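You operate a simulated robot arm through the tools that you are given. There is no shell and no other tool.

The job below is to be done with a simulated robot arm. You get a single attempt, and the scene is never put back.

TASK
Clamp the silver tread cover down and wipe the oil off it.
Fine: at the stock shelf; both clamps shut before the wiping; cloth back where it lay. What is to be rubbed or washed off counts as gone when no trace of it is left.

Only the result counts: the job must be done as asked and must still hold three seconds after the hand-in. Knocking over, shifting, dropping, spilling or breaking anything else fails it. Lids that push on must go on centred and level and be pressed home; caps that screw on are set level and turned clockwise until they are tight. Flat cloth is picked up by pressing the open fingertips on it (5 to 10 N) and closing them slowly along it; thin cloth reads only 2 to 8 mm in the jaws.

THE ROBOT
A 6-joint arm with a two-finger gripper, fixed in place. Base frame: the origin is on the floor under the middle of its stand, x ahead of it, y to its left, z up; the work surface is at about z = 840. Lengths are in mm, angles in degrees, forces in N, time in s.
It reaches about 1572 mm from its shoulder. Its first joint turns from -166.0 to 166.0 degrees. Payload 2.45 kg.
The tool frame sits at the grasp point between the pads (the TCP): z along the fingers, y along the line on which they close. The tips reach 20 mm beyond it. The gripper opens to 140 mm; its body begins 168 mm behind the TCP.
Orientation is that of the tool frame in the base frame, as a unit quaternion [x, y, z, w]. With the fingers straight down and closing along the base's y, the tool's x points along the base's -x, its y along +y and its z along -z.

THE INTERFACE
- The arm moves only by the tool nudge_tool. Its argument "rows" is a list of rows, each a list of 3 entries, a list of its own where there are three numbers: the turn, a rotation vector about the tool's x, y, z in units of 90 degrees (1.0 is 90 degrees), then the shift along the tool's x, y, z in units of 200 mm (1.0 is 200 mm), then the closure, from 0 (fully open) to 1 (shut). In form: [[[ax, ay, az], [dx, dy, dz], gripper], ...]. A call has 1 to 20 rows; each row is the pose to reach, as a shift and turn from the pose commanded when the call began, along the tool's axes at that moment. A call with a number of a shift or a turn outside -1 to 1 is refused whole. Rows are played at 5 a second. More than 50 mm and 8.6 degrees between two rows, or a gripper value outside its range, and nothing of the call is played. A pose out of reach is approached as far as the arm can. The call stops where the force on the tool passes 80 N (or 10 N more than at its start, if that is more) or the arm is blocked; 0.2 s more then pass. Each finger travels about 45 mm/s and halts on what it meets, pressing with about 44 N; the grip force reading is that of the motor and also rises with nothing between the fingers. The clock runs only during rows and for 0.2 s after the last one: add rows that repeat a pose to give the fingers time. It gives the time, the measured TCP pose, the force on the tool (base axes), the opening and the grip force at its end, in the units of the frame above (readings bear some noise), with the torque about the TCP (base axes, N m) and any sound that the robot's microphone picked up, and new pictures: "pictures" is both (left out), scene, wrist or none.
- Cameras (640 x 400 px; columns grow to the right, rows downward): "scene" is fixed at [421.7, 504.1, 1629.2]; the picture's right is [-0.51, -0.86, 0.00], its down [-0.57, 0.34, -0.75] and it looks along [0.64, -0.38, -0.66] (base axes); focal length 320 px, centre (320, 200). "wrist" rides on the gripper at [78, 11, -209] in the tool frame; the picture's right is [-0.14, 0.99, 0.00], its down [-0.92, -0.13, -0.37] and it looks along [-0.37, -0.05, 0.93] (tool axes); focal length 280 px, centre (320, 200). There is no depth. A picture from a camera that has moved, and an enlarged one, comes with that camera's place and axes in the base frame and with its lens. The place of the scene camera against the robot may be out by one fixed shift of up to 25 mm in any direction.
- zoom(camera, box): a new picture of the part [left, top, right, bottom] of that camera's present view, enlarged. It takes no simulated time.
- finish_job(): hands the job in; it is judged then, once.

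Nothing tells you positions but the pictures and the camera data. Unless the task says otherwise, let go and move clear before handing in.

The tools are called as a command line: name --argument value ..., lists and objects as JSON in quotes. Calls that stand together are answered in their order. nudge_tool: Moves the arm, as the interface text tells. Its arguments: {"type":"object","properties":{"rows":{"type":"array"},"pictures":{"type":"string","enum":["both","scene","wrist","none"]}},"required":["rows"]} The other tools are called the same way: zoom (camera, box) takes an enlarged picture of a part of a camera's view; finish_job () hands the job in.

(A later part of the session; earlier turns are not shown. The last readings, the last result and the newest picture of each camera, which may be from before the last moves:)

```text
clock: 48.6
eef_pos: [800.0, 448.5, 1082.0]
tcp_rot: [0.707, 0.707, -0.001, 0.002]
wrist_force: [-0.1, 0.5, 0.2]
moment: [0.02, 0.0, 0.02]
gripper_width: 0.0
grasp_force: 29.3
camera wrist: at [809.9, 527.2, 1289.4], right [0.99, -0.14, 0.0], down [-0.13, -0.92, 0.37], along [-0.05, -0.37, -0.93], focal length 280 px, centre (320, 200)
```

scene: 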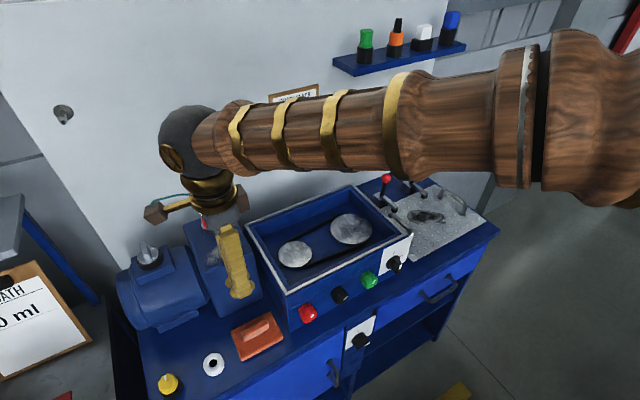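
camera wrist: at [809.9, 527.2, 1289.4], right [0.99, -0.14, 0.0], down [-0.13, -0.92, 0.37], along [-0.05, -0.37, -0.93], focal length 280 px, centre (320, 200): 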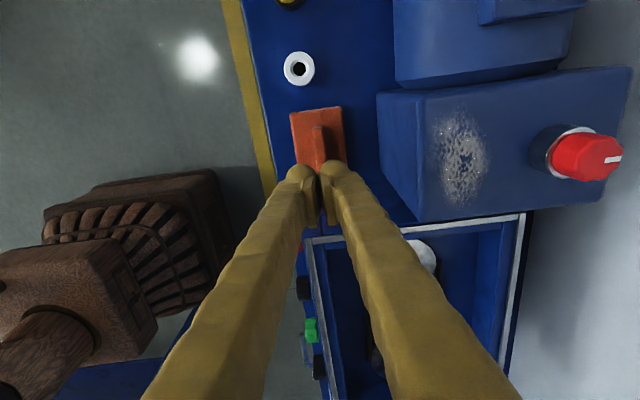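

The cloth slipped out of the grip during the lift and is still on the bench. I'll check where it lies before trying again deeper and more slowly.

zoom --camera "scene" --box '[200, 280, 300, 380]'

zoom --camera "scene" --box '[140, 280, 320, 400]'

zoom --camera "wrist" --box '[260, 40, 380, 220]'

```text
4.00 times, centred on (250, 330) of scene
camera zoom: at [421.7, 504.1, 1629.2], right [-0.51, -0.86, 0.0], down [-0.57, 0.34, -0.75], along [0.64, -0.38, -0.66], focal length 1282 px, centre (600, -320)
```

zoom: 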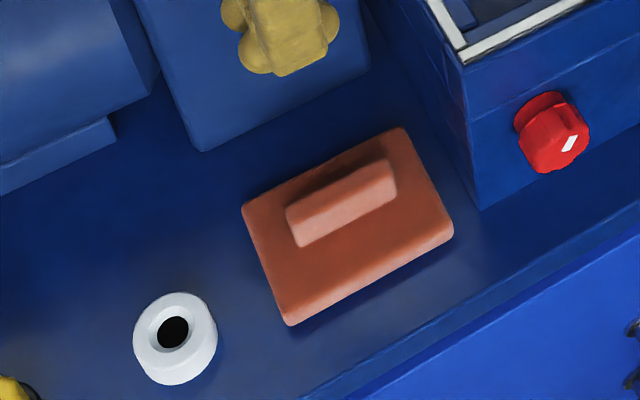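

```text
3.33 times, centred on (230, 340) of scene
camera zoom: at [421.7, 504.1, 1629.2], right [-0.51, -0.86, 0.0], down [-0.57, 0.34, -0.75], along [0.64, -0.38, -0.66], focal length 1068 px, centre (620, -267)
```

zoom: 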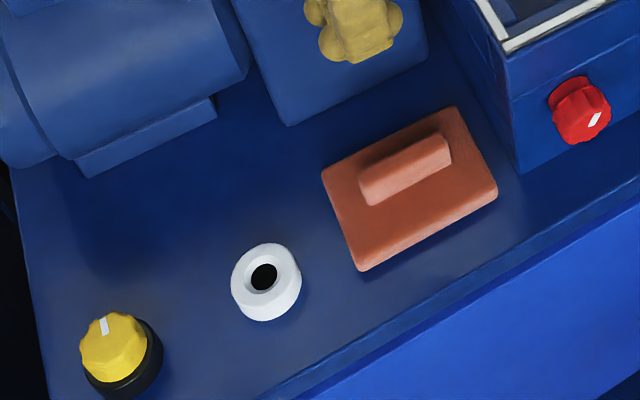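

```text
2.22 times, centred on (320, 130) of wrist
camera zoom: at [809.9, 527.2, 1289.4], right [0.99, -0.14, 0.0], down [-0.13, -0.92, 0.37], along [-0.05, -0.37, -0.93], focal length 623 px, centre (320, 356)
```

zoom: 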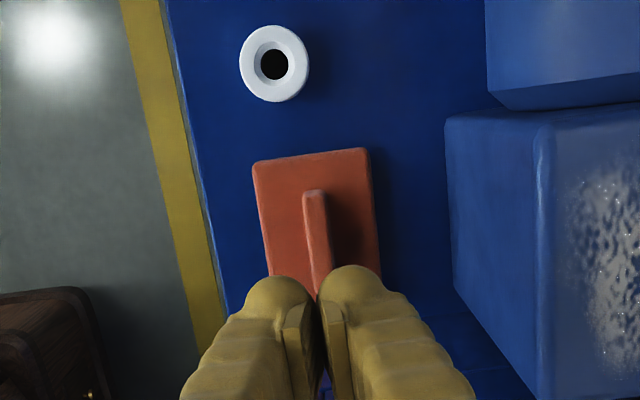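

The cloth shifted about (+5, -2) mm, and its ridge is at x ≈ 798.5, y ≈ 443.5. I'll open to 40 mm, centre on the ridge and go down to light contact with the pad so I get a deeper bite.

nudge_tool --rows '[[[0, 0, 0], [0, 0, 0], 0.7], [[0, 0, 0], [-0.018, 0, 0.0], 0.7], [[0, 0, 0], [-0.018, 0, 0.2], 0.7], [[0, 0, 0], [-0.018, 0, 0.4], 0.7], [[0, 0, 0], [-0.018, 0, 0.6], 0.7], [[0, 0, 0], [-0.018, 0, 0.8], 0.7], [[0, 0, 0], [-0.018, 0, 0.92], 0.7], [[0, 0, 0], [-0.018, 0, 0.96], 0.7], [[0, 0, 0], [-0.018, 0, 0.96], 0.7]]'

zoom --camera "wrist" --box '[220, 100, 420, 300]'

```text
clock: 50.6
eef_pos: [802.2, 446.3, 889.0]
tcp_rot: [0.707, 0.707, -0.001, 0.001]
wrist_force: [0.5, -0.2, 0.3]
moment: [-0.02, 0.0, 0.04]
gripper_width: 42.1
grasp_force: 0.1
camera wrist: at [813.8, 524.2, 1097.7], right [0.99, -0.14, 0.0], down [-0.13, -0.92, 0.37], along [-0.05, -0.37, -0.93], focal length 280 px, centre (320, 200)
```

scene: 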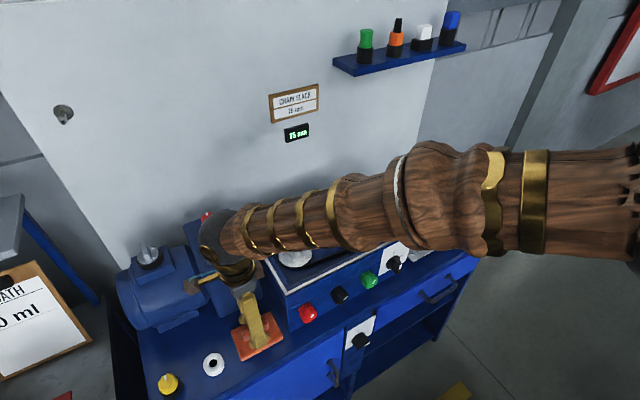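
wrist: 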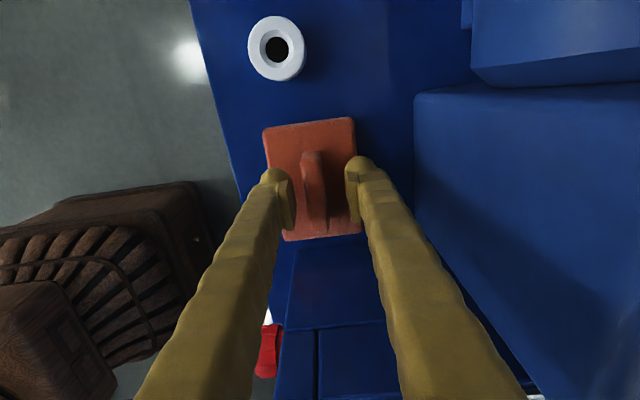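

```text
2.00 times, centred on (320, 200) of wrist
camera zoom: at [813.8, 524.2, 1097.7], right [0.99, -0.14, 0.0], down [-0.13, -0.92, 0.37], along [-0.05, -0.37, -0.93], focal length 561 px, centre (320, 200)
```

zoom: 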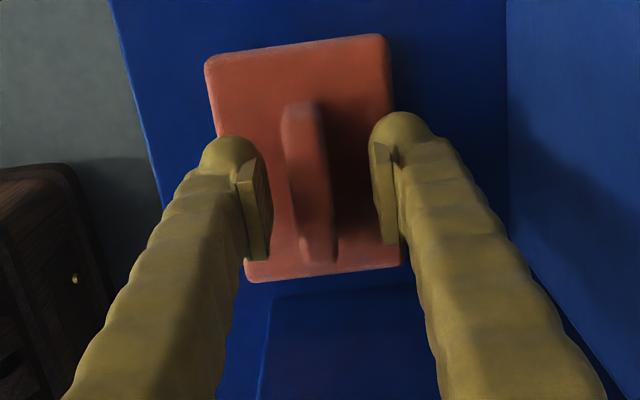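

The ridge is about 4.5 mm to the -x side of the finger midline at this depth. I'll re-centre and go down to light contact.

nudge_tool --rows '[[[0, 0, 0], [-0.012, -0.0225, 0.0], 0.7], [[0, 0, 0], [-0.012, -0.0225, 0.03], 0.7], [[0, 0, 0], [-0.012, -0.0225, 0.06], 0.7], [[0, 0, 0], [-0.012, -0.0225, 0.06], 0.7]]' --pictures "wrist"

zoom --camera "wrist" --box '[220, 100, 420, 300]'

```text
clock: 51.6
eef_pos: [796.6, 440.6, 878.9]
tcp_rot: [0.707, 0.707, 0.001, 0.002]
wrist_force: [-1.9, -2.9, 13.2]
moment: [-0.05, 0.15, -0.05]
gripper_width: 42.0
grasp_force: 0.0
camera wrist: at [807.0, 520.6, 1087.2], right [0.99, -0.14, 0.0], down [-0.13, -0.92, 0.37], along [-0.05, -0.37, -0.93], focal length 280 px, centre (320, 200)
```

wrist: 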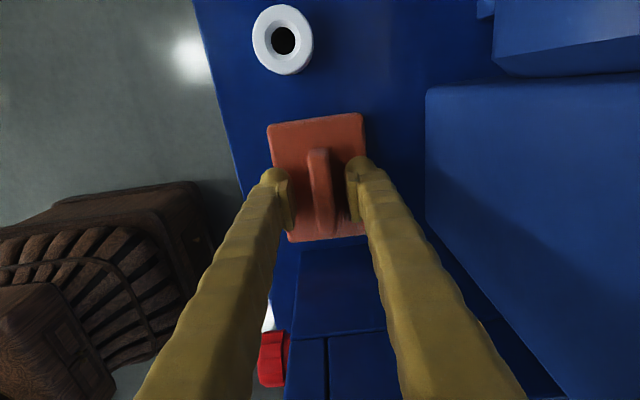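

```text
2.00 times, centred on (320, 200) of wrist
camera zoom: at [807.0, 520.6, 1087.2], right [0.99, -0.14, 0.0], down [-0.13, -0.92, 0.37], along [-0.05, -0.37, -0.93], focal length 561 px, centre (320, 200)
```

zoom: 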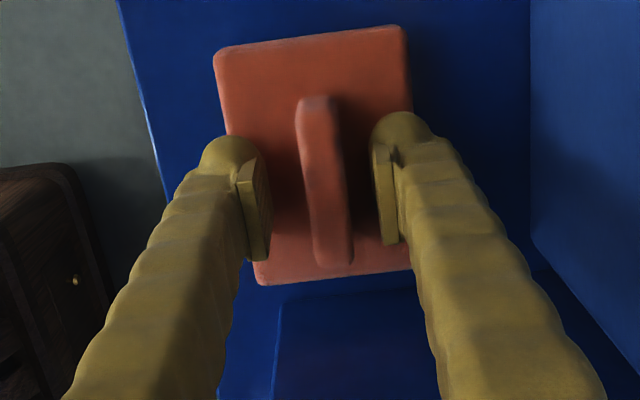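

Good centring with about 13 N contact. I'll ease up 1 mm, close slowly, then raise only a few millimetres to test the hold.

nudge_tool --rows '[[[0, 0, 0], [0, 0, -0.005], 0.74], [[0, 0, 0], [0, 0, -0.005], 0.78], [[0, 0, 0], [0, 0, -0.005], 0.82], [[0, 0, 0], [0, 0, -0.005], 0.86], [[0, 0, 0], [0, 0, -0.005], 0.9], [[0, 0, 0], [0, 0, -0.005], 0.95], [[0, 0, 0], [0, 0, -0.005], 1.0], [[0, 0, 0], [0, 0, -0.005], 1.0], [[0, 0, 0], [0, 0, -0.005], 1.0]]'

zoom --camera "scene" --box '[200, 280, 300, 380]'

zoom --camera "wrist" --box '[220, 100, 420, 300]'

```text
clock: 53.6
eef_pos: [794.4, 442.7, 879.8]
tcp_rot: [0.707, 0.707, 0.0, 0.001]
wrist_force: [0.1, -0.8, 19.8]
moment: [0.01, 0.03, -0.15]
gripper_width: 14.4
grasp_force: 40.9
camera wrist: at [806.0, 521.3, 1087.4], right [0.99, -0.14, 0.0], down [-0.13, -0.92, 0.37], along [-0.05, -0.37, -0.93], focal length 280 px, centre (320, 200)
```

scene: 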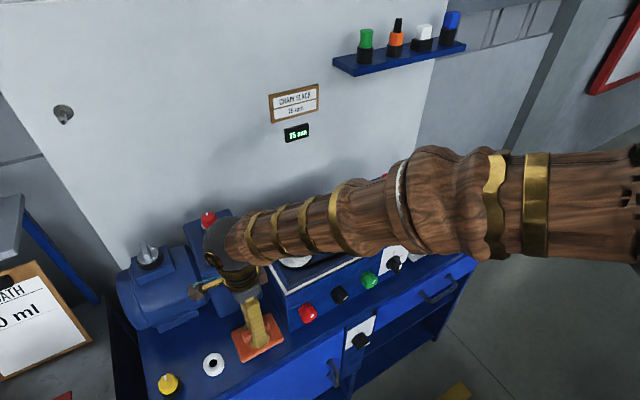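
wrist: 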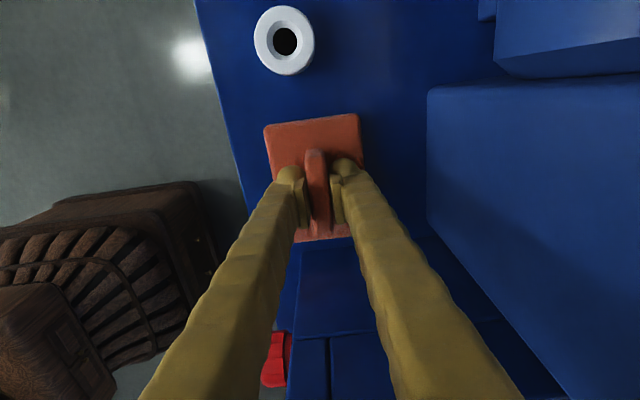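

```text
4.00 times, centred on (250, 330) of scene
camera zoom: at [421.7, 504.1, 1629.2], right [-0.51, -0.86, 0.0], down [-0.57, 0.34, -0.75], along [0.64, -0.38, -0.66], focal length 1282 px, centre (600, -320)
```

zoom: 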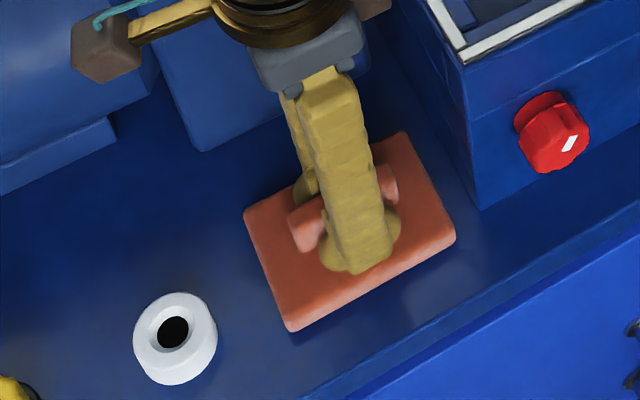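

```text
2.00 times, centred on (320, 200) of wrist
camera zoom: at [806.0, 521.3, 1087.4], right [0.99, -0.14, 0.0], down [-0.13, -0.92, 0.37], along [-0.05, -0.37, -0.93], focal length 561 px, centre (320, 200)
```

zoom: 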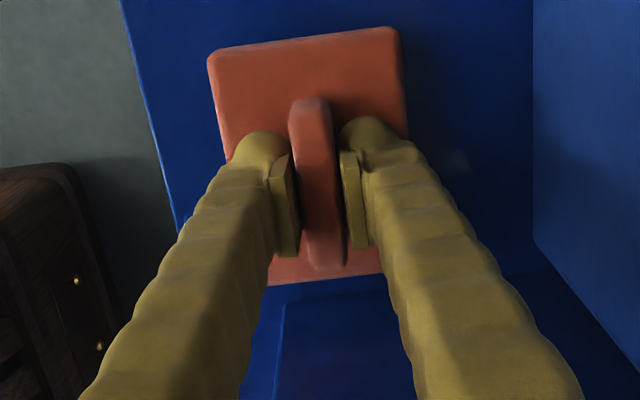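

The cloth is now gripped, and in the scene picture its corners match its original spot to within about 1 mm. I'll lift very slowly to test the hold.

nudge_tool --rows '[[[0, 0, 0], [0, 0, -0.01], 1.0], [[0, 0, 0], [0, 0, -0.02], 1.0], [[0, 0, 0], [0, 0, -0.03], 1.0], [[0, 0, 0], [0, 0, -0.04], 1.0], [[0, 0, 0], [0, 0, -0.055], 1.0], [[0, 0, 0], [0, 0, -0.07], 1.0], [[0, 0, 0], [0, 0, -0.085], 1.0], [[0, 0, 0], [0, 0, -0.1], 1.0], [[0, 0, 0], [0, 0, -0.1], 1.0]]'

zoom --camera "scene" --box '[200, 280, 300, 380]'

```text
clock: 55.6
eef_pos: [796.2, 443.1, 899.9]
tcp_rot: [0.708, 0.707, -0.001, 0.002]
wrist_force: [-0.1, -0.2, -0.5]
moment: [0.0, 0.0, 0.02]
gripper_width: 14.3
grasp_force: 40.8
camera wrist: at [806.9, 521.6, 1107.7], right [0.99, -0.14, 0.0], down [-0.13, -0.92, 0.37], along [-0.05, -0.37, -0.93], focal length 280 px, centre (320, 200)
```

scene: 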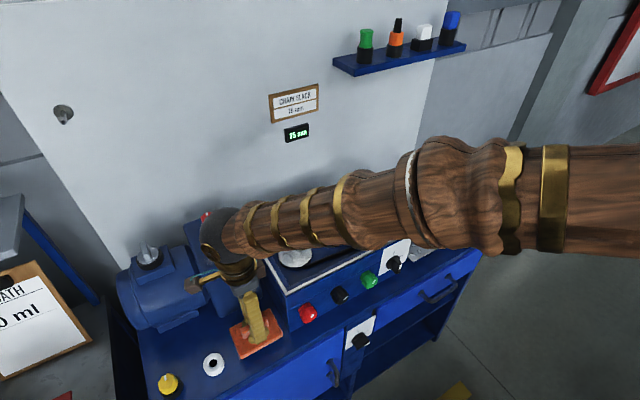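
wrist: 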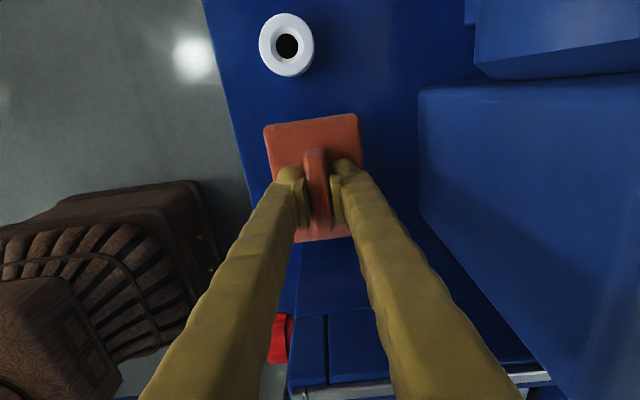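

```text
4.00 times, centred on (250, 330) of scene
camera zoom: at [421.7, 504.1, 1629.2], right [-0.51, -0.86, 0.0], down [-0.57, 0.34, -0.75], along [0.64, -0.38, -0.66], focal length 1282 px, centre (600, -320)
```

zoom: 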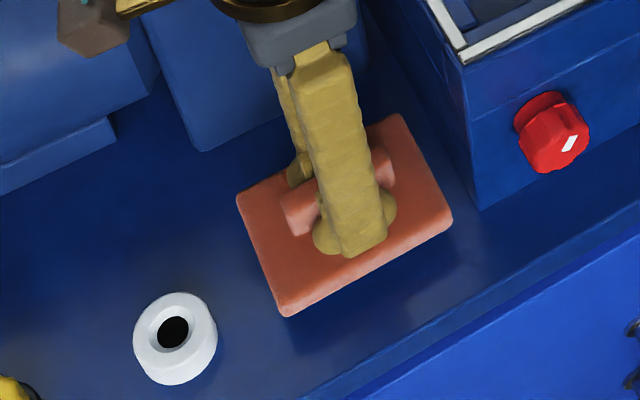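

The cloth is holding 20 mm up. I'll keep lifting at a gentle speed.

nudge_tool --rows '[[[0, 0, 0], [0, 0, -0.04], 1.0], [[0, 0, 0], [0, 0, -0.09], 1.0], [[0, 0, 0], [0, 0, -0.15], 1.0], [[0, 0, 0], [0, 0, -0.21], 1.0], [[0, 0, 0], [0, 0, -0.28], 1.0], [[0, 0, 0], [0, 0, -0.35], 1.0], [[0, 0, 0], [0, 0, -0.42], 1.0], [[0, 0, 0], [0, 0, -0.49], 1.0], [[0, 0, 0], [0, 0, -0.56], 1.0], [[0, 0, 0], [0, 0, -0.63], 1.0], [[0, 0, 0], [0, 0, -0.7], 1.0], [[0, 0, 0], [0, 0, -0.77], 1.0], [[0, 0, 0], [0, 0, -0.84], 1.0], [[0, 0, 0], [0, 0, -0.91], 1.0], [[0, 0, 0], [0, 0, -0.96], 1.0], [[0, 0, 0], [0, 0, -1.0], 1.0], [[0, 0, 0], [0, 0, -1.0], 1.0]]'

```text
clock: 59.2
eef_pos: [794.2, 442.1, 1100.8]
tcp_rot: [0.706, 0.708, 0.0, 0.002]
wrist_force: [-0.6, -1.2, -1.3]
moment: [0.02, -0.01, 0.0]
gripper_width: 14.4
grasp_force: 40.4
camera wrist: at [805.1, 521.3, 1308.0], right [0.99, -0.14, 0.0], down [-0.13, -0.92, 0.37], along [-0.05, -0.37, -0.93], focal length 280 px, centre (320, 200)
```

scene: 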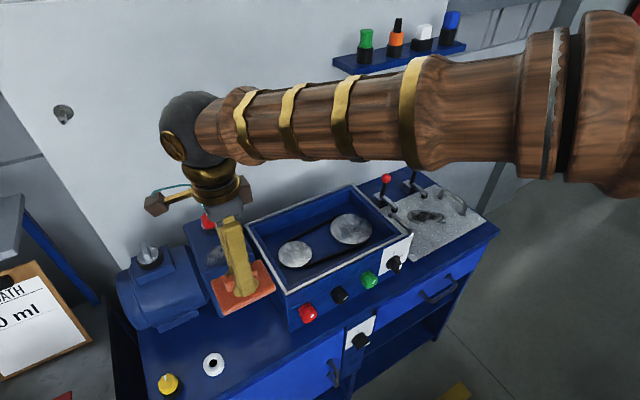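
wrist: 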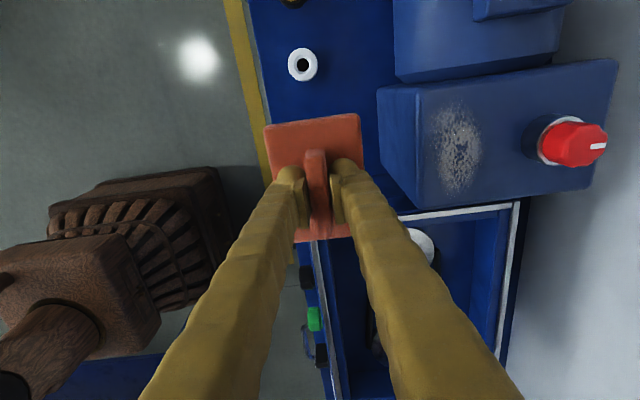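

The cloth is firmly held. I'll carry it gently over toward the cover.

nudge_tool --rows '[[[0, 0, 0], [-0.06, 0.008, 0], 1.0], [[0, 0, 0], [-0.16, 0.02, 0], 1.0], [[0, 0, 0], [-0.28, 0.036, 0], 1.0], [[0, 0, 0], [-0.4, 0.052, 0], 1.0], [[0, 0, 0], [-0.52, 0.068, 0], 1.0], [[0, 0, 0], [-0.64, 0.084, 0], 1.0], [[0, 0, 0], [-0.76, 0.1, 0], 1.0], [[0, 0, 0], [-0.88, 0.114, 0], 1.0], [[0, 0, 0], [-0.96, 0.125, 0], 1.0], [[0, 0, 0], [-1.0, 0.13, 0], 1.0]]' --pictures "none"

nudge_tool --rows '[[[0, 0, 0], [-0.06, 0.008, 0], 1.0], [[0, 0, 0], [-0.16, 0.02, 0], 1.0], [[0, 0, 0], [-0.28, 0.036, 0], 1.0], [[0, 0, 0], [-0.4, 0.052, 0], 1.0], [[0, 0, 0], [-0.52, 0.068, 0], 1.0], [[0, 0, 0], [-0.64, 0.084, 0], 1.0], [[0, 0, 0], [-0.76, 0.1, 0], 1.0], [[0, 0, 0], [-0.88, 0.114, 0], 1.0], [[0, 0, 0], [-0.96, 0.125, 0], 1.0], [[0, 0, 0], [-1.0, 0.13, 0], 1.0]]' --pictures "none"

nudge_tool --rows '[[[0, 0, 0], [-0.06, 0.008, 0], 1.0], [[0, 0, 0], [-0.16, 0.02, 0], 1.0], [[0, 0, 0], [-0.28, 0.036, 0], 1.0], [[0, 0, 0], [-0.4, 0.052, 0], 1.0], [[0, 0, 0], [-0.52, 0.068, 0], 1.0], [[0, 0, 0], [-0.64, 0.084, 0], 1.0], [[0, 0, 0], [-0.76, 0.1, 0], 1.0], [[0, 0, 0], [-0.88, 0.114, 0], 1.0], [[0, 0, 0], [-0.96, 0.125, 0], 1.0], [[0, 0, 0], [-1.0, 0.13, 0], 1.0]]'

```text
clock: 61.4
eef_pos: [819.2, 243.3, 1099.5]
tcp_rot: [0.707, 0.708, 0.0, 0.002]
wrist_force: [-0.7, -0.2, -0.5]
moment: [0.0, 0.01, -0.01]
gripper_width: 14.2
grasp_force: 41.0
```

```text
clock: 63.6
eef_pos: [846.2, 40.4, 1099.5]
tcp_rot: [0.706, 0.708, -0.001, 0.002]
wrist_force: [0.9, 0.7, -1.0]
moment: [-0.02, 0.0, -0.02]
gripper_width: 14.7
grasp_force: 40.3
```

```text
clock: 65.8
eef_pos: [871.9, -159.4, 1102.5]
tcp_rot: [0.707, 0.707, -0.001, 0.002]
wrist_force: [0.0, 0.0, -0.7]
moment: [0.01, -0.03, 0.0]
gripper_width: 14.4
grasp_force: 41.1
camera wrist: at [883.0, -80.7, 1309.8], right [0.99, -0.14, 0.0], down [-0.13, -0.92, 0.37], along [-0.05, -0.37, -0.93], focal length 280 px, centre (320, 200)
```

scene: 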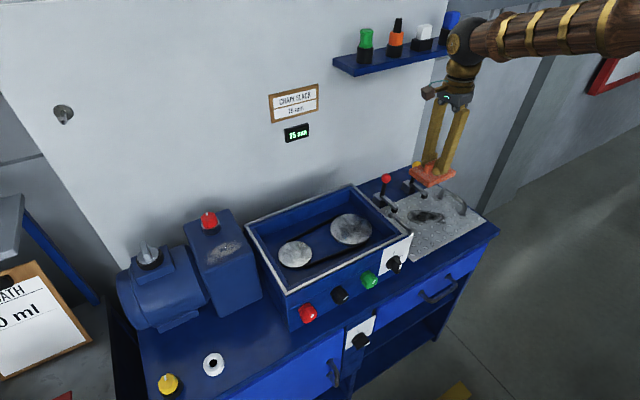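
wrist: 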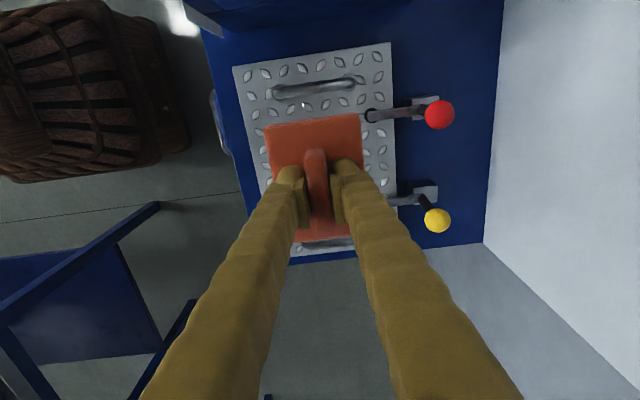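

I'm over the cover with the cloth, and the clamps are still down. I'll centre over the stain and descend to just above the plate.

nudge_tool --rows '[[[0, 0, 0], [-0.08, -0.02, 0.04], 1.0], [[0, 0, 0], [-0.16, -0.04, 0.1], 1.0], [[0, 0, 0], [-0.2085, -0.05, 0.2], 1.0], [[0, 0, 0], [-0.2085, -0.05, 0.32], 1.0], [[0, 0, 0], [-0.2085, -0.05, 0.44], 1.0], [[0, 0, 0], [-0.2085, -0.05, 0.56], 1.0], [[0, 0, 0], [-0.2085, -0.05, 0.66], 1.0], [[0, 0, 0], [-0.2085, -0.05, 0.75], 1.0], [[0, 0, 0], [-0.2085, -0.05, 0.81], 1.0], [[0, 0, 0], [-0.2085, -0.05, 0.84], 1.0], [[0, 0, 0], [-0.2085, -0.05, 0.84], 1.0]]'

zoom --camera "scene" --box '[360, 140, 520, 260]'

zoom --camera "wrist" --box '[180, 0, 480, 260]'

```text
clock: 68.2
eef_pos: [863.4, -200.1, 934.3]
tcp_rot: [0.707, 0.708, 0.0, 0.002]
wrist_force: [0.1, -0.1, -1.2]
moment: [0.01, 0.04, 0.01]
gripper_width: 14.5
grasp_force: 40.8
camera wrist: at [874.0, -121.5, 1141.2], right [0.99, -0.14, 0.0], down [-0.13, -0.92, 0.37], along [-0.05, -0.37, -0.93], focal length 280 px, centre (320, 200)
```

scene: 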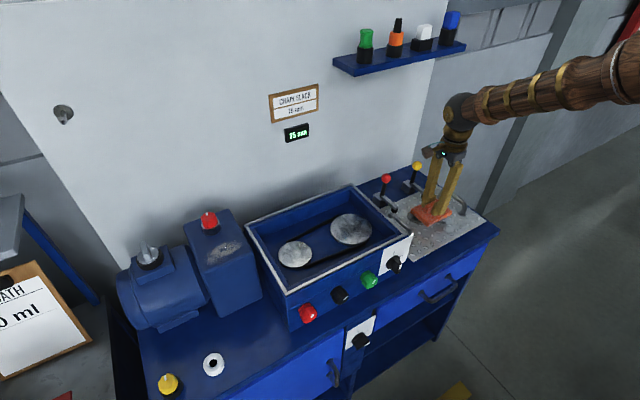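
wrist: 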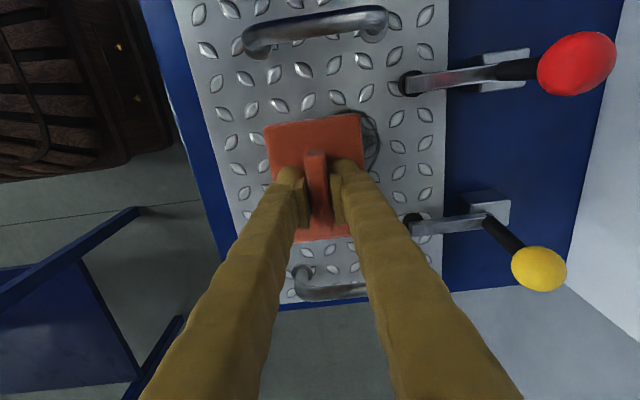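

```text
3.33 times, centred on (440, 200) of scene
camera zoom: at [421.7, 504.1, 1629.2], right [-0.51, -0.86, 0.0], down [-0.57, 0.34, -0.75], along [0.64, -0.38, -0.66], focal length 1068 px, centre (-80, 200)
```

zoom: 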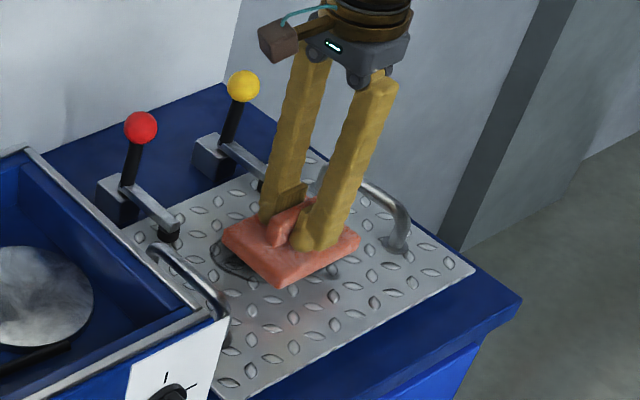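

```text
1.54 times, centred on (330, 130) of wrist
camera zoom: at [874.0, -121.5, 1141.2], right [0.99, -0.14, 0.0], down [-0.13, -0.92, 0.37], along [-0.05, -0.37, -0.93], focal length 431 px, centre (305, 308)
```

zoom: 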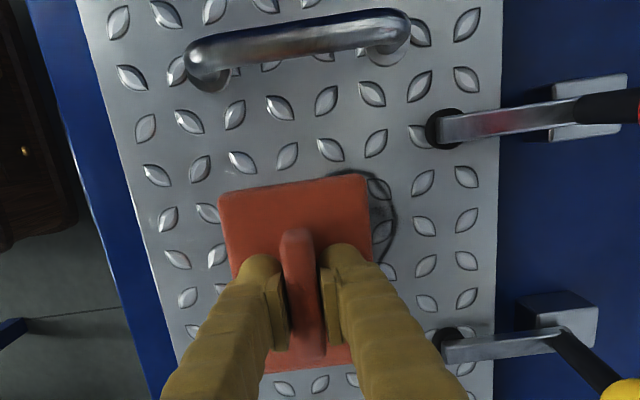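

The pad is right over the stain with the handles and pucks clear. I'll lower until contact and watch the force.

nudge_tool --rows '[[[0, 0, 0], [0, 0, 0.03], 1.0], [[0, 0, 0], [0, 0, 0.06], 1.0], [[0, 0, 0], [0, 0, 0.09], 1.0], [[0, 0, 0], [0, 0, 0.115], 1.0], [[0, 0, 0], [0, 0, 0.115], 1.0]]' --pictures "none"

```text
clock: 69.4
eef_pos: [863.0, -199.2, 911.0]
tcp_rot: [0.707, 0.707, 0.0, 0.0]
wrist_force: [-0.2, 0.8, -1.3]
moment: [0.02, -0.03, -0.01]
gripper_width: 14.5
grasp_force: 40.8
```

nudge_tool --rows '[[[0, 0, 0], [0, 0, 0.01], 1.0], [[0, 0, 0], [0, 0, 0.02], 1.0], [[0, 0, 0], [0, 0, 0.02], 1.0]]' --pictures "none"

```text
clock: 70.2
eef_pos: [864.0, -201.1, 906.8]
tcp_rot: [0.708, 0.707, 0.0, 0.002]
wrist_force: [-0.7, 0.3, -1.0]
moment: [-0.04, 0.02, 0.02]
gripper_width: 14.6
grasp_force: 41.0
```

nudge_tool --rows '[[[0, 0, 0], [0, 0, 0.01], 1.0], [[0, 0, 0], [0, 0, 0.015], 1.0], [[0, 0, 0], [0, 0, 0.015], 1.0]]' --pictures "none"

```text
clock: 71.0
eef_pos: [865.2, -200.7, 904.6]
tcp_rot: [0.707, 0.707, 0.0, 0.003]
wrist_force: [-1.8, -1.3, 26.1]
moment: [0.01, 0.07, 0.01]
gripper_width: 14.3
grasp_force: 40.2
```

Contact is made at about 26 N. I'll ease off 1 mm and start wiping strokes across the stain.

nudge_tool --rows '[[[0, 0, 0], [0, 0, -0.005], 1.0], [[0, 0, 0], [0.05, 0, -0.005], 1.0], [[0, 0, 0], [0.1, 0, -0.005], 1.0], [[0, 0, 0], [0.14, 0, -0.005], 1.0], [[0, 0, 0], [0.08, 0, -0.005], 1.0], [[0, 0, 0], [0.02, 0, -0.005], 1.0], [[0, 0, 0], [-0.04, 0, -0.005], 1.0], [[0, 0, 0], [-0.1, 0, -0.005], 1.0], [[0, 0, 0], [-0.14, 0, -0.005], 1.0], [[0, 0, 0], [-0.14, 0.04, -0.005], 1.0], [[0, 0, 0], [-0.14, 0.08, -0.005], 1.0], [[0, 0, 0], [-0.08, 0.08, -0.005], 1.0], [[0, 0, 0], [-0.02, 0.08, -0.005], 1.0]]'

zoom --camera "scene" --box '[360, 140, 520, 260]'

zoom --camera "wrist" --box '[180, 0, 480, 260]'

```text
clock: 73.8
eef_pos: [878.2, -203.1, 904.6]
tcp_rot: [0.707, 0.707, 0.0, 0.001]
wrist_force: [0.1, 0.0, -1.0]
moment: [0.04, -0.02, 0.0]
gripper_width: 14.3
grasp_force: 40.9
camera wrist: at [890.2, -124.0, 1112.7], right [0.99, -0.14, 0.0], down [-0.13, -0.92, 0.37], along [-0.05, -0.37, -0.93], focal length 280 px, centre (320, 200)
```

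scene: 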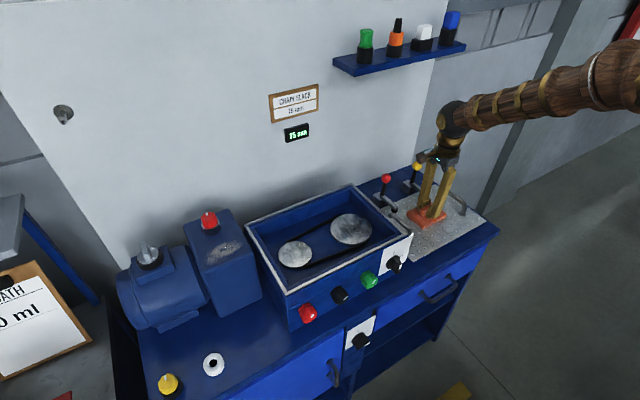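
wrist: 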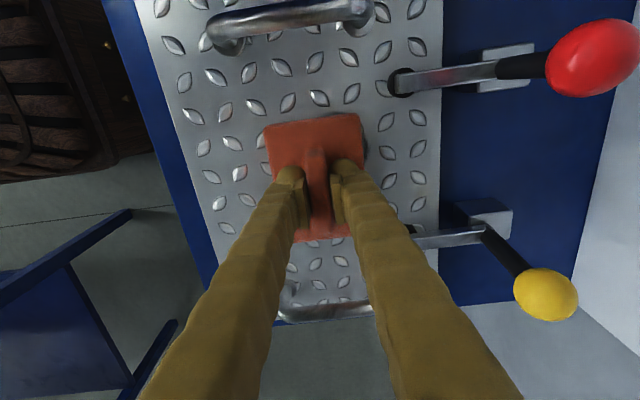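

```text
3.33 times, centred on (440, 200) of scene
camera zoom: at [421.7, 504.1, 1629.2], right [-0.51, -0.86, 0.0], down [-0.57, 0.34, -0.75], along [0.64, -0.38, -0.66], focal length 1068 px, centre (-80, 200)
```

zoom: 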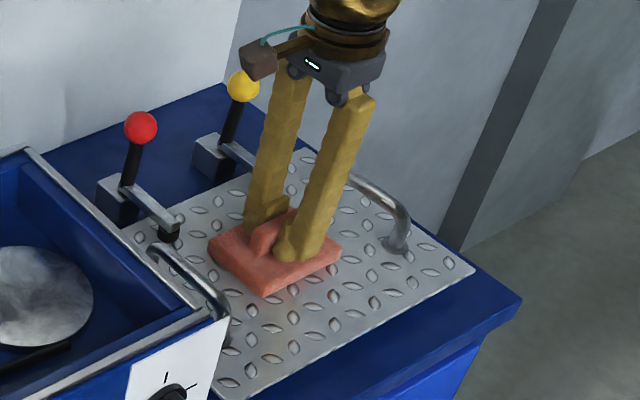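

```text
1.54 times, centred on (330, 130) of wrist
camera zoom: at [890.2, -124.0, 1112.7], right [0.99, -0.14, 0.0], down [-0.13, -0.92, 0.37], along [-0.05, -0.37, -0.93], focal length 431 px, centre (305, 308)
```

zoom: 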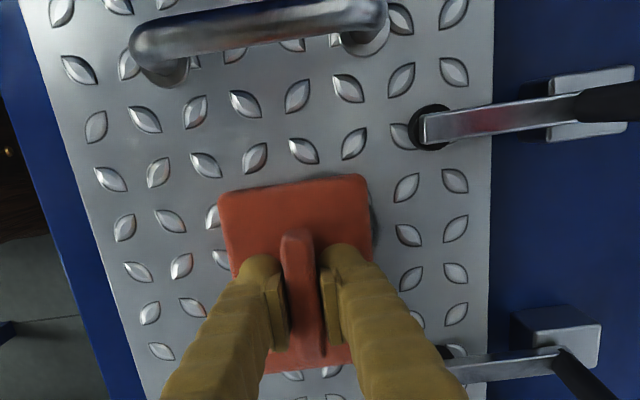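

Much of the stain already looks wiped, but contact is now nearly nil. I'll lower again to a light press and continue into the remaining strip on the +x side.

nudge_tool --rows '[[[0, 0, 0], [0, 0, 0.005], 1.0], [[0, 0, 0], [0, 0, 0.0075], 1.0], [[0, 0, 0], [0, 0, 0.0075], 1.0]]' --pictures "none"

```text
clock: 74.6
eef_pos: [880.5, -203.0, 904.2]
tcp_rot: [0.707, 0.707, 0.0, 0.003]
wrist_force: [-9.7, 7.3, 30.9]
moment: [0.23, 0.14, 0.01]
gripper_width: 14.5
grasp_force: 40.9
```

nudge_tool --rows '[[[0, 0, 0], [0, 0, -0.003], 1.0], [[0, 0, 0], [0.06, 0, -0.003], 1.0], [[0, 0, 0], [0.12, 0, -0.003], 1.0], [[0, 0, 0], [0.16, 0, -0.003], 1.0], [[0, 0, 0], [0.16, 0.04, -0.003], 1.0], [[0, 0, 0], [0.16, 0.075, -0.003], 1.0], [[0, 0, 0], [0.1, 0.075, -0.003], 1.0], [[0, 0, 0], [0.04, 0.075, -0.003], 1.0], [[0, 0, 0], [-0.02, 0.075, -0.003], 1.0], [[0, 0, 0], [-0.08, 0.075, -0.003], 1.0], [[0, 0, 0], [-0.12, 0.075, -0.003], 1.0], [[0, 0, 0], [-0.06, 0.075, -0.003], 1.0], [[0, 0, 0], [0.0, 0.075, -0.003], 1.0], [[0, 0, 0], [0.06, 0.075, -0.003], 1.0], [[0, 0, 0], [0.06, 0.075, -0.003], 1.0]]'

zoom --camera "scene" --box '[360, 140, 520, 260]'

zoom --camera "wrist" --box '[180, 0, 480, 260]'

```text
clock: 77.8
eef_pos: [892.6, -192.2, 903.7]
tcp_rot: [0.707, 0.707, -0.001, 0.002]
wrist_force: [0.7, -14.0, 33.2]
moment: [-0.26, 0.08, -0.03]
gripper_width: 14.3
grasp_force: 40.5
camera wrist: at [904.5, -113.8, 1111.9], right [0.99, -0.14, 0.0], down [-0.13, -0.92, 0.37], along [-0.05, -0.37, -0.93], focal length 280 px, centre (320, 200)
```

scene: 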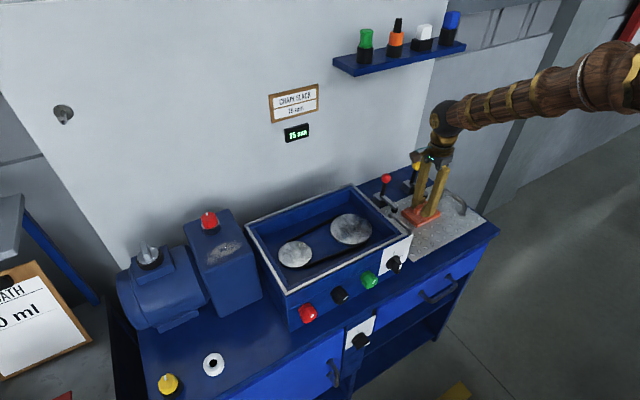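
wrist: 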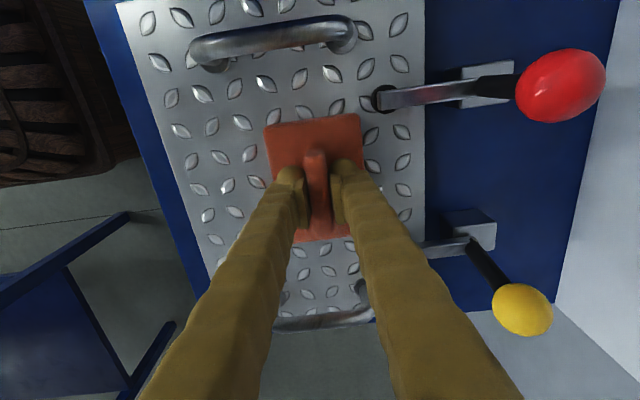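

```text
3.33 times, centred on (440, 200) of scene
camera zoom: at [421.7, 504.1, 1629.2], right [-0.51, -0.86, 0.0], down [-0.57, 0.34, -0.75], along [0.64, -0.38, -0.66], focal length 1068 px, centre (-80, 200)
```

zoom: 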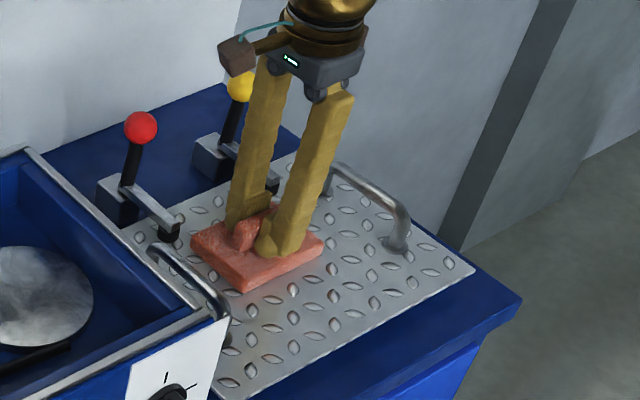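

```text
1.54 times, centred on (330, 130) of wrist
camera zoom: at [904.5, -113.8, 1111.9], right [0.99, -0.14, 0.0], down [-0.13, -0.92, 0.37], along [-0.05, -0.37, -0.93], focal length 431 px, centre (305, 308)
```

zoom: 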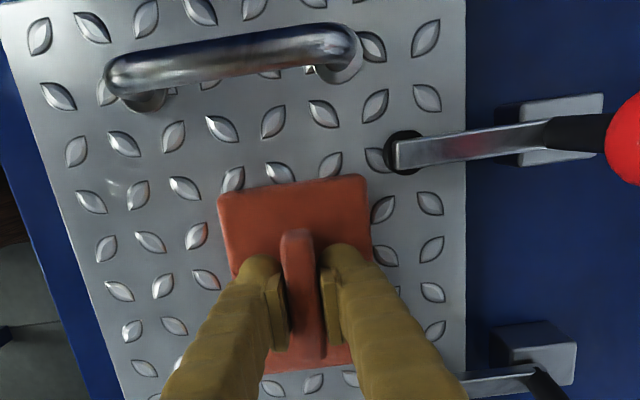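

The visible stain is gone around the pad. I'll add cross strokes in x so everything under it is covered, then lift and inspect.

nudge_tool --rows '[[[0, 0, 0], [0, -0.05, -0.001], 1.0], [[0, 0, 0], [0, -0.1, -0.001], 1.0], [[0, 0, 0], [0, -0.15, -0.001], 1.0], [[0, 0, 0], [0, -0.2, -0.001], 1.0], [[0, 0, 0], [-0.06, -0.2, -0.001], 1.0], [[0, 0, 0], [-0.12, -0.2, -0.001], 1.0], [[0, 0, 0], [-0.12, -0.15, -0.001], 1.0], [[0, 0, 0], [-0.12, -0.1, -0.001], 1.0], [[0, 0, 0], [-0.12, -0.05, -0.001], 1.0], [[0, 0, 0], [-0.12, 0, -0.001], 1.0], [[0, 0, 0], [-0.06, 0, -0.001], 1.0], [[0, 0, 0], [0, 0, -0.001], 1.0], [[0, 0, 0], [0.06, 0, -0.001], 1.0], [[0, 0, 0], [0.06, -0.05, -0.001], 1.0], [[0, 0, 0], [0.06, -0.1, -0.001], 1.0], [[0, 0, 0], [0.06, -0.15, -0.001], 1.0], [[0, 0, 0], [0.06, -0.2, -0.001], 1.0], [[0, 0, 0], [0.0, -0.2, -0.001], 1.0]]' --pictures "none"

```text
clock: 81.6
eef_pos: [854.5, -192.6, 904.5]
tcp_rot: [0.708, 0.707, 0.001, 0.002]
wrist_force: [-1.7, 4.8, 11.2]
moment: [0.11, 0.02, -0.03]
gripper_width: 14.4
grasp_force: 40.3
```

Strokes done with the grip intact. I'll lift gently and inspect the cover.

nudge_tool --rows '[[[0, 0, 0], [0, 0, -0.02], 1.0], [[0, 0, 0], [0, 0, -0.06], 1.0], [[0, 0, 0], [0, 0, -0.12], 1.0], [[0, 0, 0], [0, 0, -0.2], 1.0], [[0, 0, 0], [0, 0, -0.28], 1.0], [[0, 0, 0], [0, 0, -0.36], 1.0], [[0, 0, 0], [0, 0, -0.44], 1.0], [[0, 0, 0], [0, 0, -0.52], 1.0], [[0, 0, 0], [0, 0, -0.6], 1.0], [[0, 0, 0], [0, 0, -0.68], 1.0], [[0, 0, 0], [0, 0, -0.76], 1.0], [[0, 0, 0], [0, 0, -0.84], 1.0], [[0, 0, 0], [0, 0, -0.92], 1.0], [[0, 0, 0], [0, 0, -0.97], 1.0], [[0, 0, 0], [0, 0, -1.0], 1.0], [[0, 0, 0], [0, 0, -1.0], 1.0]]'

zoom --camera "scene" --box '[360, 140, 520, 260]'

zoom --camera "wrist" --box '[200, 0, 480, 260]'

```text
clock: 85.0
eef_pos: [853.5, -189.0, 1104.6]
tcp_rot: [0.707, 0.707, 0.0, 0.002]
wrist_force: [0.6, 0.7, -0.2]
moment: [0.02, -0.02, -0.02]
gripper_width: 14.1
grasp_force: 40.8
camera wrist: at [865.1, -111.3, 1312.4], right [0.99, -0.14, 0.0], down [-0.13, -0.92, 0.37], along [-0.05, -0.37, -0.93], focal length 280 px, centre (320, 200)
```

scene: 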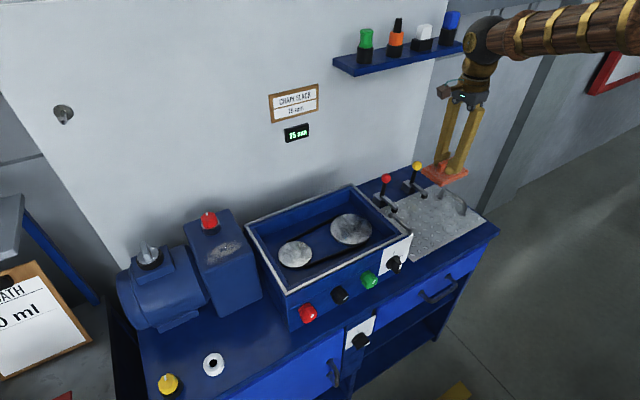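
wrist: 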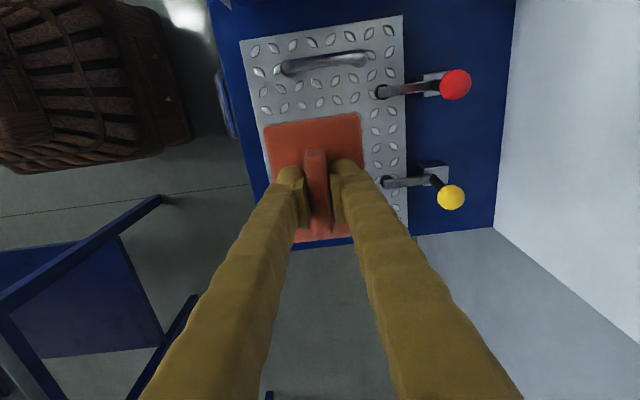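

```text
3.33 times, centred on (440, 200) of scene
camera zoom: at [421.7, 504.1, 1629.2], right [-0.51, -0.86, 0.0], down [-0.57, 0.34, -0.75], along [0.64, -0.38, -0.66], focal length 1068 px, centre (-80, 200)
```

zoom: 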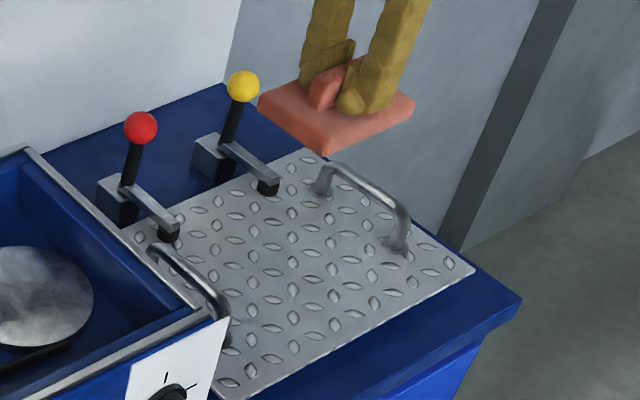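

```text
1.54 times, centred on (340, 130) of wrist
camera zoom: at [865.1, -111.3, 1312.4], right [0.99, -0.14, 0.0], down [-0.13, -0.92, 0.37], along [-0.05, -0.37, -0.93], focal length 431 px, centre (289, 308)
```

zoom: 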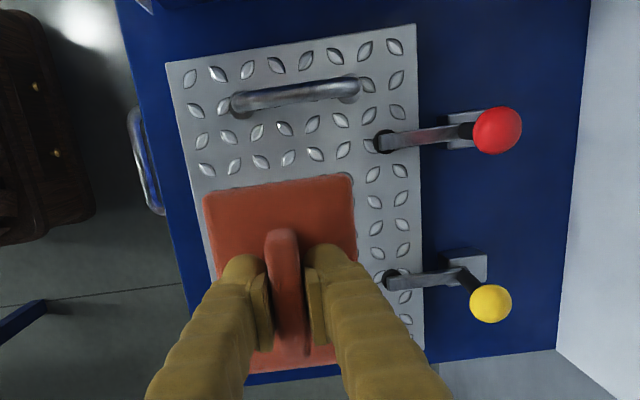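

zoom --camera "scene" --box '[390, 180, 470, 240]'

zoom --camera "scene" --box '[400, 195, 440, 225]'

zoom --camera "scene" --box '[425, 185, 465, 215]'

```text
6.67 times, centred on (430, 210) of scene
camera zoom: at [421.7, 504.1, 1629.2], right [-0.51, -0.86, 0.0], down [-0.57, 0.34, -0.75], along [0.64, -0.38, -0.66], focal length 2137 px, centre (-413, 133)
```

zoom: 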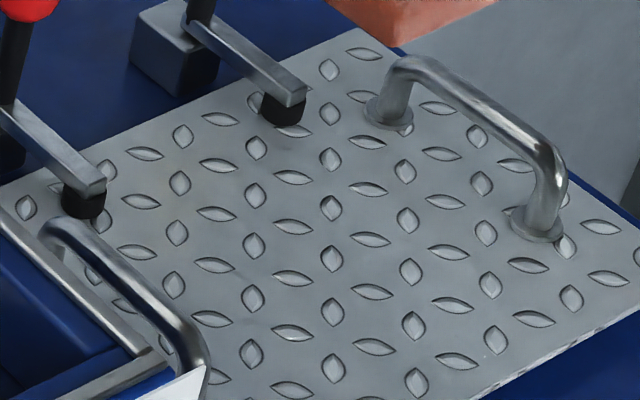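

```text
13.33 times, centred on (420, 210) of scene
camera zoom: at [421.7, 504.1, 1629.2], right [-0.51, -0.86, 0.0], down [-0.57, 0.34, -0.75], along [0.64, -0.38, -0.66], focal length 4273 px, centre (-1013, 67)
```

zoom: 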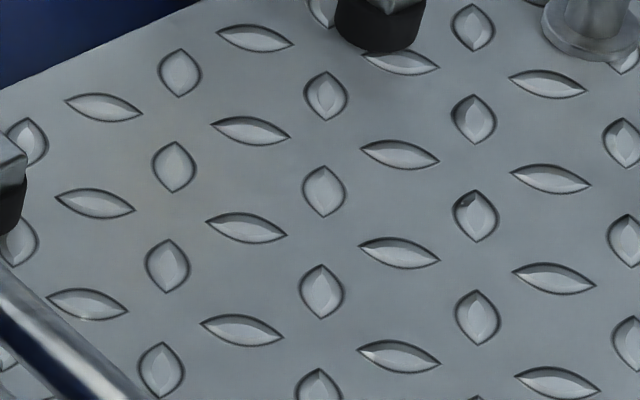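

```text
13.33 times, centred on (445, 200) of scene
camera zoom: at [421.7, 504.1, 1629.2], right [-0.51, -0.86, 0.0], down [-0.57, 0.34, -0.75], along [0.64, -0.38, -0.66], focal length 4273 px, centre (-1347, 200)
```

zoom: 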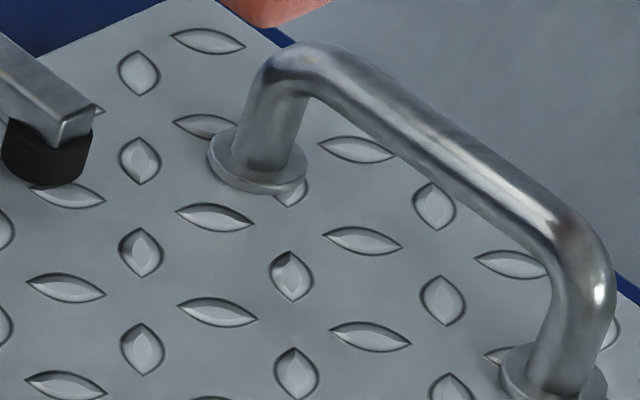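

zoom --camera "scene" --box '[422, 202, 442, 217]'

zoom --camera "scene" --box '[402, 202, 422, 217]'

zoom --camera "scene" --box '[412, 212, 442, 234]'

```text
16.00 times, centred on (432, 210) of scene
camera zoom: at [421.7, 504.1, 1629.2], right [-0.51, -0.86, 0.0], down [-0.57, 0.34, -0.75], along [0.64, -0.38, -0.66], focal length 5128 px, centre (-1472, 48)
```

zoom: 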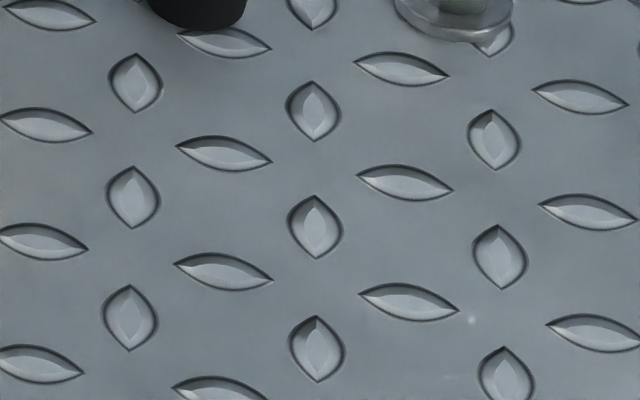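

```text
16.00 times, centred on (412, 210) of scene
camera zoom: at [421.7, 504.1, 1629.2], right [-0.51, -0.86, 0.0], down [-0.57, 0.34, -0.75], along [0.64, -0.38, -0.66], focal length 5128 px, centre (-1152, 48)
```

zoom: 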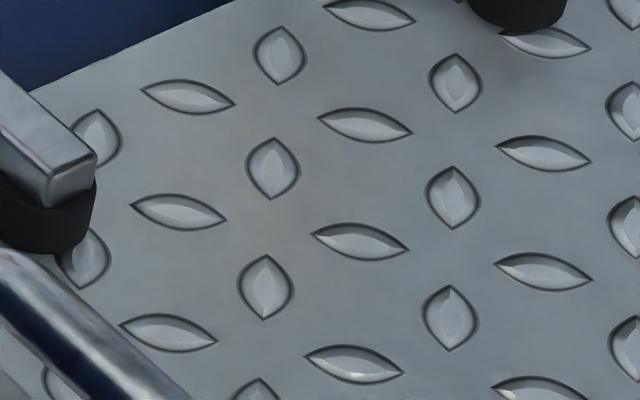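

```text
16.00 times, centred on (427, 223) of scene
camera zoom: at [421.7, 504.1, 1629.2], right [-0.51, -0.86, 0.0], down [-0.57, 0.34, -0.75], along [0.64, -0.38, -0.66], focal length 5128 px, centre (-1392, -168)
```

zoom: 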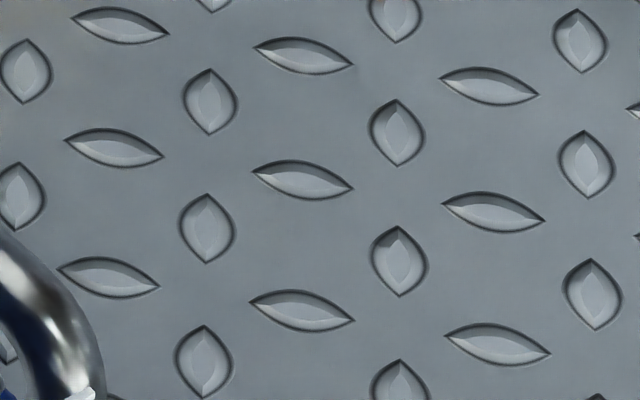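

The cover looks clean in the close-ups. As insurance against any faint residue I'll do one more full wiping pass.

nudge_tool --rows '[[[0, 0, 0], [0, 0.01, 0.06], 1.0], [[0, 0, 0], [0, 0.02, 0.15], 1.0], [[0, 0, 0], [0, 0.02, 0.25], 1.0], [[0, 0, 0], [0, 0.02, 0.36], 1.0], [[0, 0, 0], [0, 0.02, 0.47], 1.0], [[0, 0, 0], [0, 0.02, 0.58], 1.0], [[0, 0, 0], [0, 0.02, 0.68], 1.0], [[0, 0, 0], [0, 0.02, 0.77], 1.0], [[0, 0, 0], [0, 0.02, 0.85], 1.0], [[0, 0, 0], [0, 0.02, 0.92], 1.0], [[0, 0, 0], [0, 0.02, 0.96], 1.0], [[0, 0, 0], [0, 0.02, 0.99], 1.0], [[0, 0, 0], [0, 0.02, 0.99], 1.0]]' --pictures "none"

nudge_tool --rows '[[[0, 0, 0], [0, 0, 0.005], 1.0], [[0, 0, 0], [0, 0, 0.011], 1.0], [[0, 0, 0], [0, 0, 0.011], 1.0]]' --pictures "none"

```text
clock: 87.8
eef_pos: [857.7, -189.5, 906.3]
tcp_rot: [0.708, 0.707, 0.0, 0.001]
wrist_force: [0.3, -0.9, -0.5]
moment: [0.02, 0.01, -0.03]
gripper_width: 14.3
grasp_force: 40.0
```

```text
clock: 88.6
eef_pos: [858.5, -190.4, 904.0]
tcp_rot: [0.706, 0.708, 0.0, 0.002]
wrist_force: [-6.9, 6.6, 22.4]
moment: [0.23, 0.13, 0.03]
gripper_width: 14.3
grasp_force: 40.6
```

nudge_tool --rows '[[[0, 0, 0], [0.06, 0, 0], 1.0], [[0, 0, 0], [0.12, 0, 0], 1.0], [[0, 0, 0], [0.06, 0, 0], 1.0], [[0, 0, 0], [0, 0, 0], 1.0], [[0, 0, 0], [-0.06, 0, 0], 1.0], [[0, 0, 0], [-0.12, 0, 0], 1.0], [[0, 0, 0], [-0.19, 0, 0], 1.0], [[0, 0, 0], [-0.19, 0.045, 0], 1.0], [[0, 0, 0], [-0.19, 0.09, 0], 1.0], [[0, 0, 0], [-0.12, 0.09, 0], 1.0], [[0, 0, 0], [-0.06, 0.09, 0], 1.0], [[0, 0, 0], [0, 0.09, 0], 1.0], [[0, 0, 0], [0.06, 0.09, 0], 1.0], [[0, 0, 0], [0.12, 0.09, 0], 1.0], [[0, 0, 0], [0.12, 0.135, 0], 1.0], [[0, 0, 0], [0.12, 0.18, 0], 1.0], [[0, 0, 0], [0.06, 0.18, 0], 1.0], [[0, 0, 0], [0, 0.18, 0], 1.0], [[0, 0, 0], [-0.06, 0.18, 0], 1.0], [[0, 0, 0], [-0.12, 0.18, 0], 1.0]]' --pictures "none"

```text
clock: 92.8
eef_pos: [894.0, -213.7, 904.8]
tcp_rot: [0.707, 0.708, 0.0, 0.002]
wrist_force: [2.1, 20.5, 49.5]
moment: [0.41, 0.12, -0.08]
gripper_width: 14.3
grasp_force: 40.8
```

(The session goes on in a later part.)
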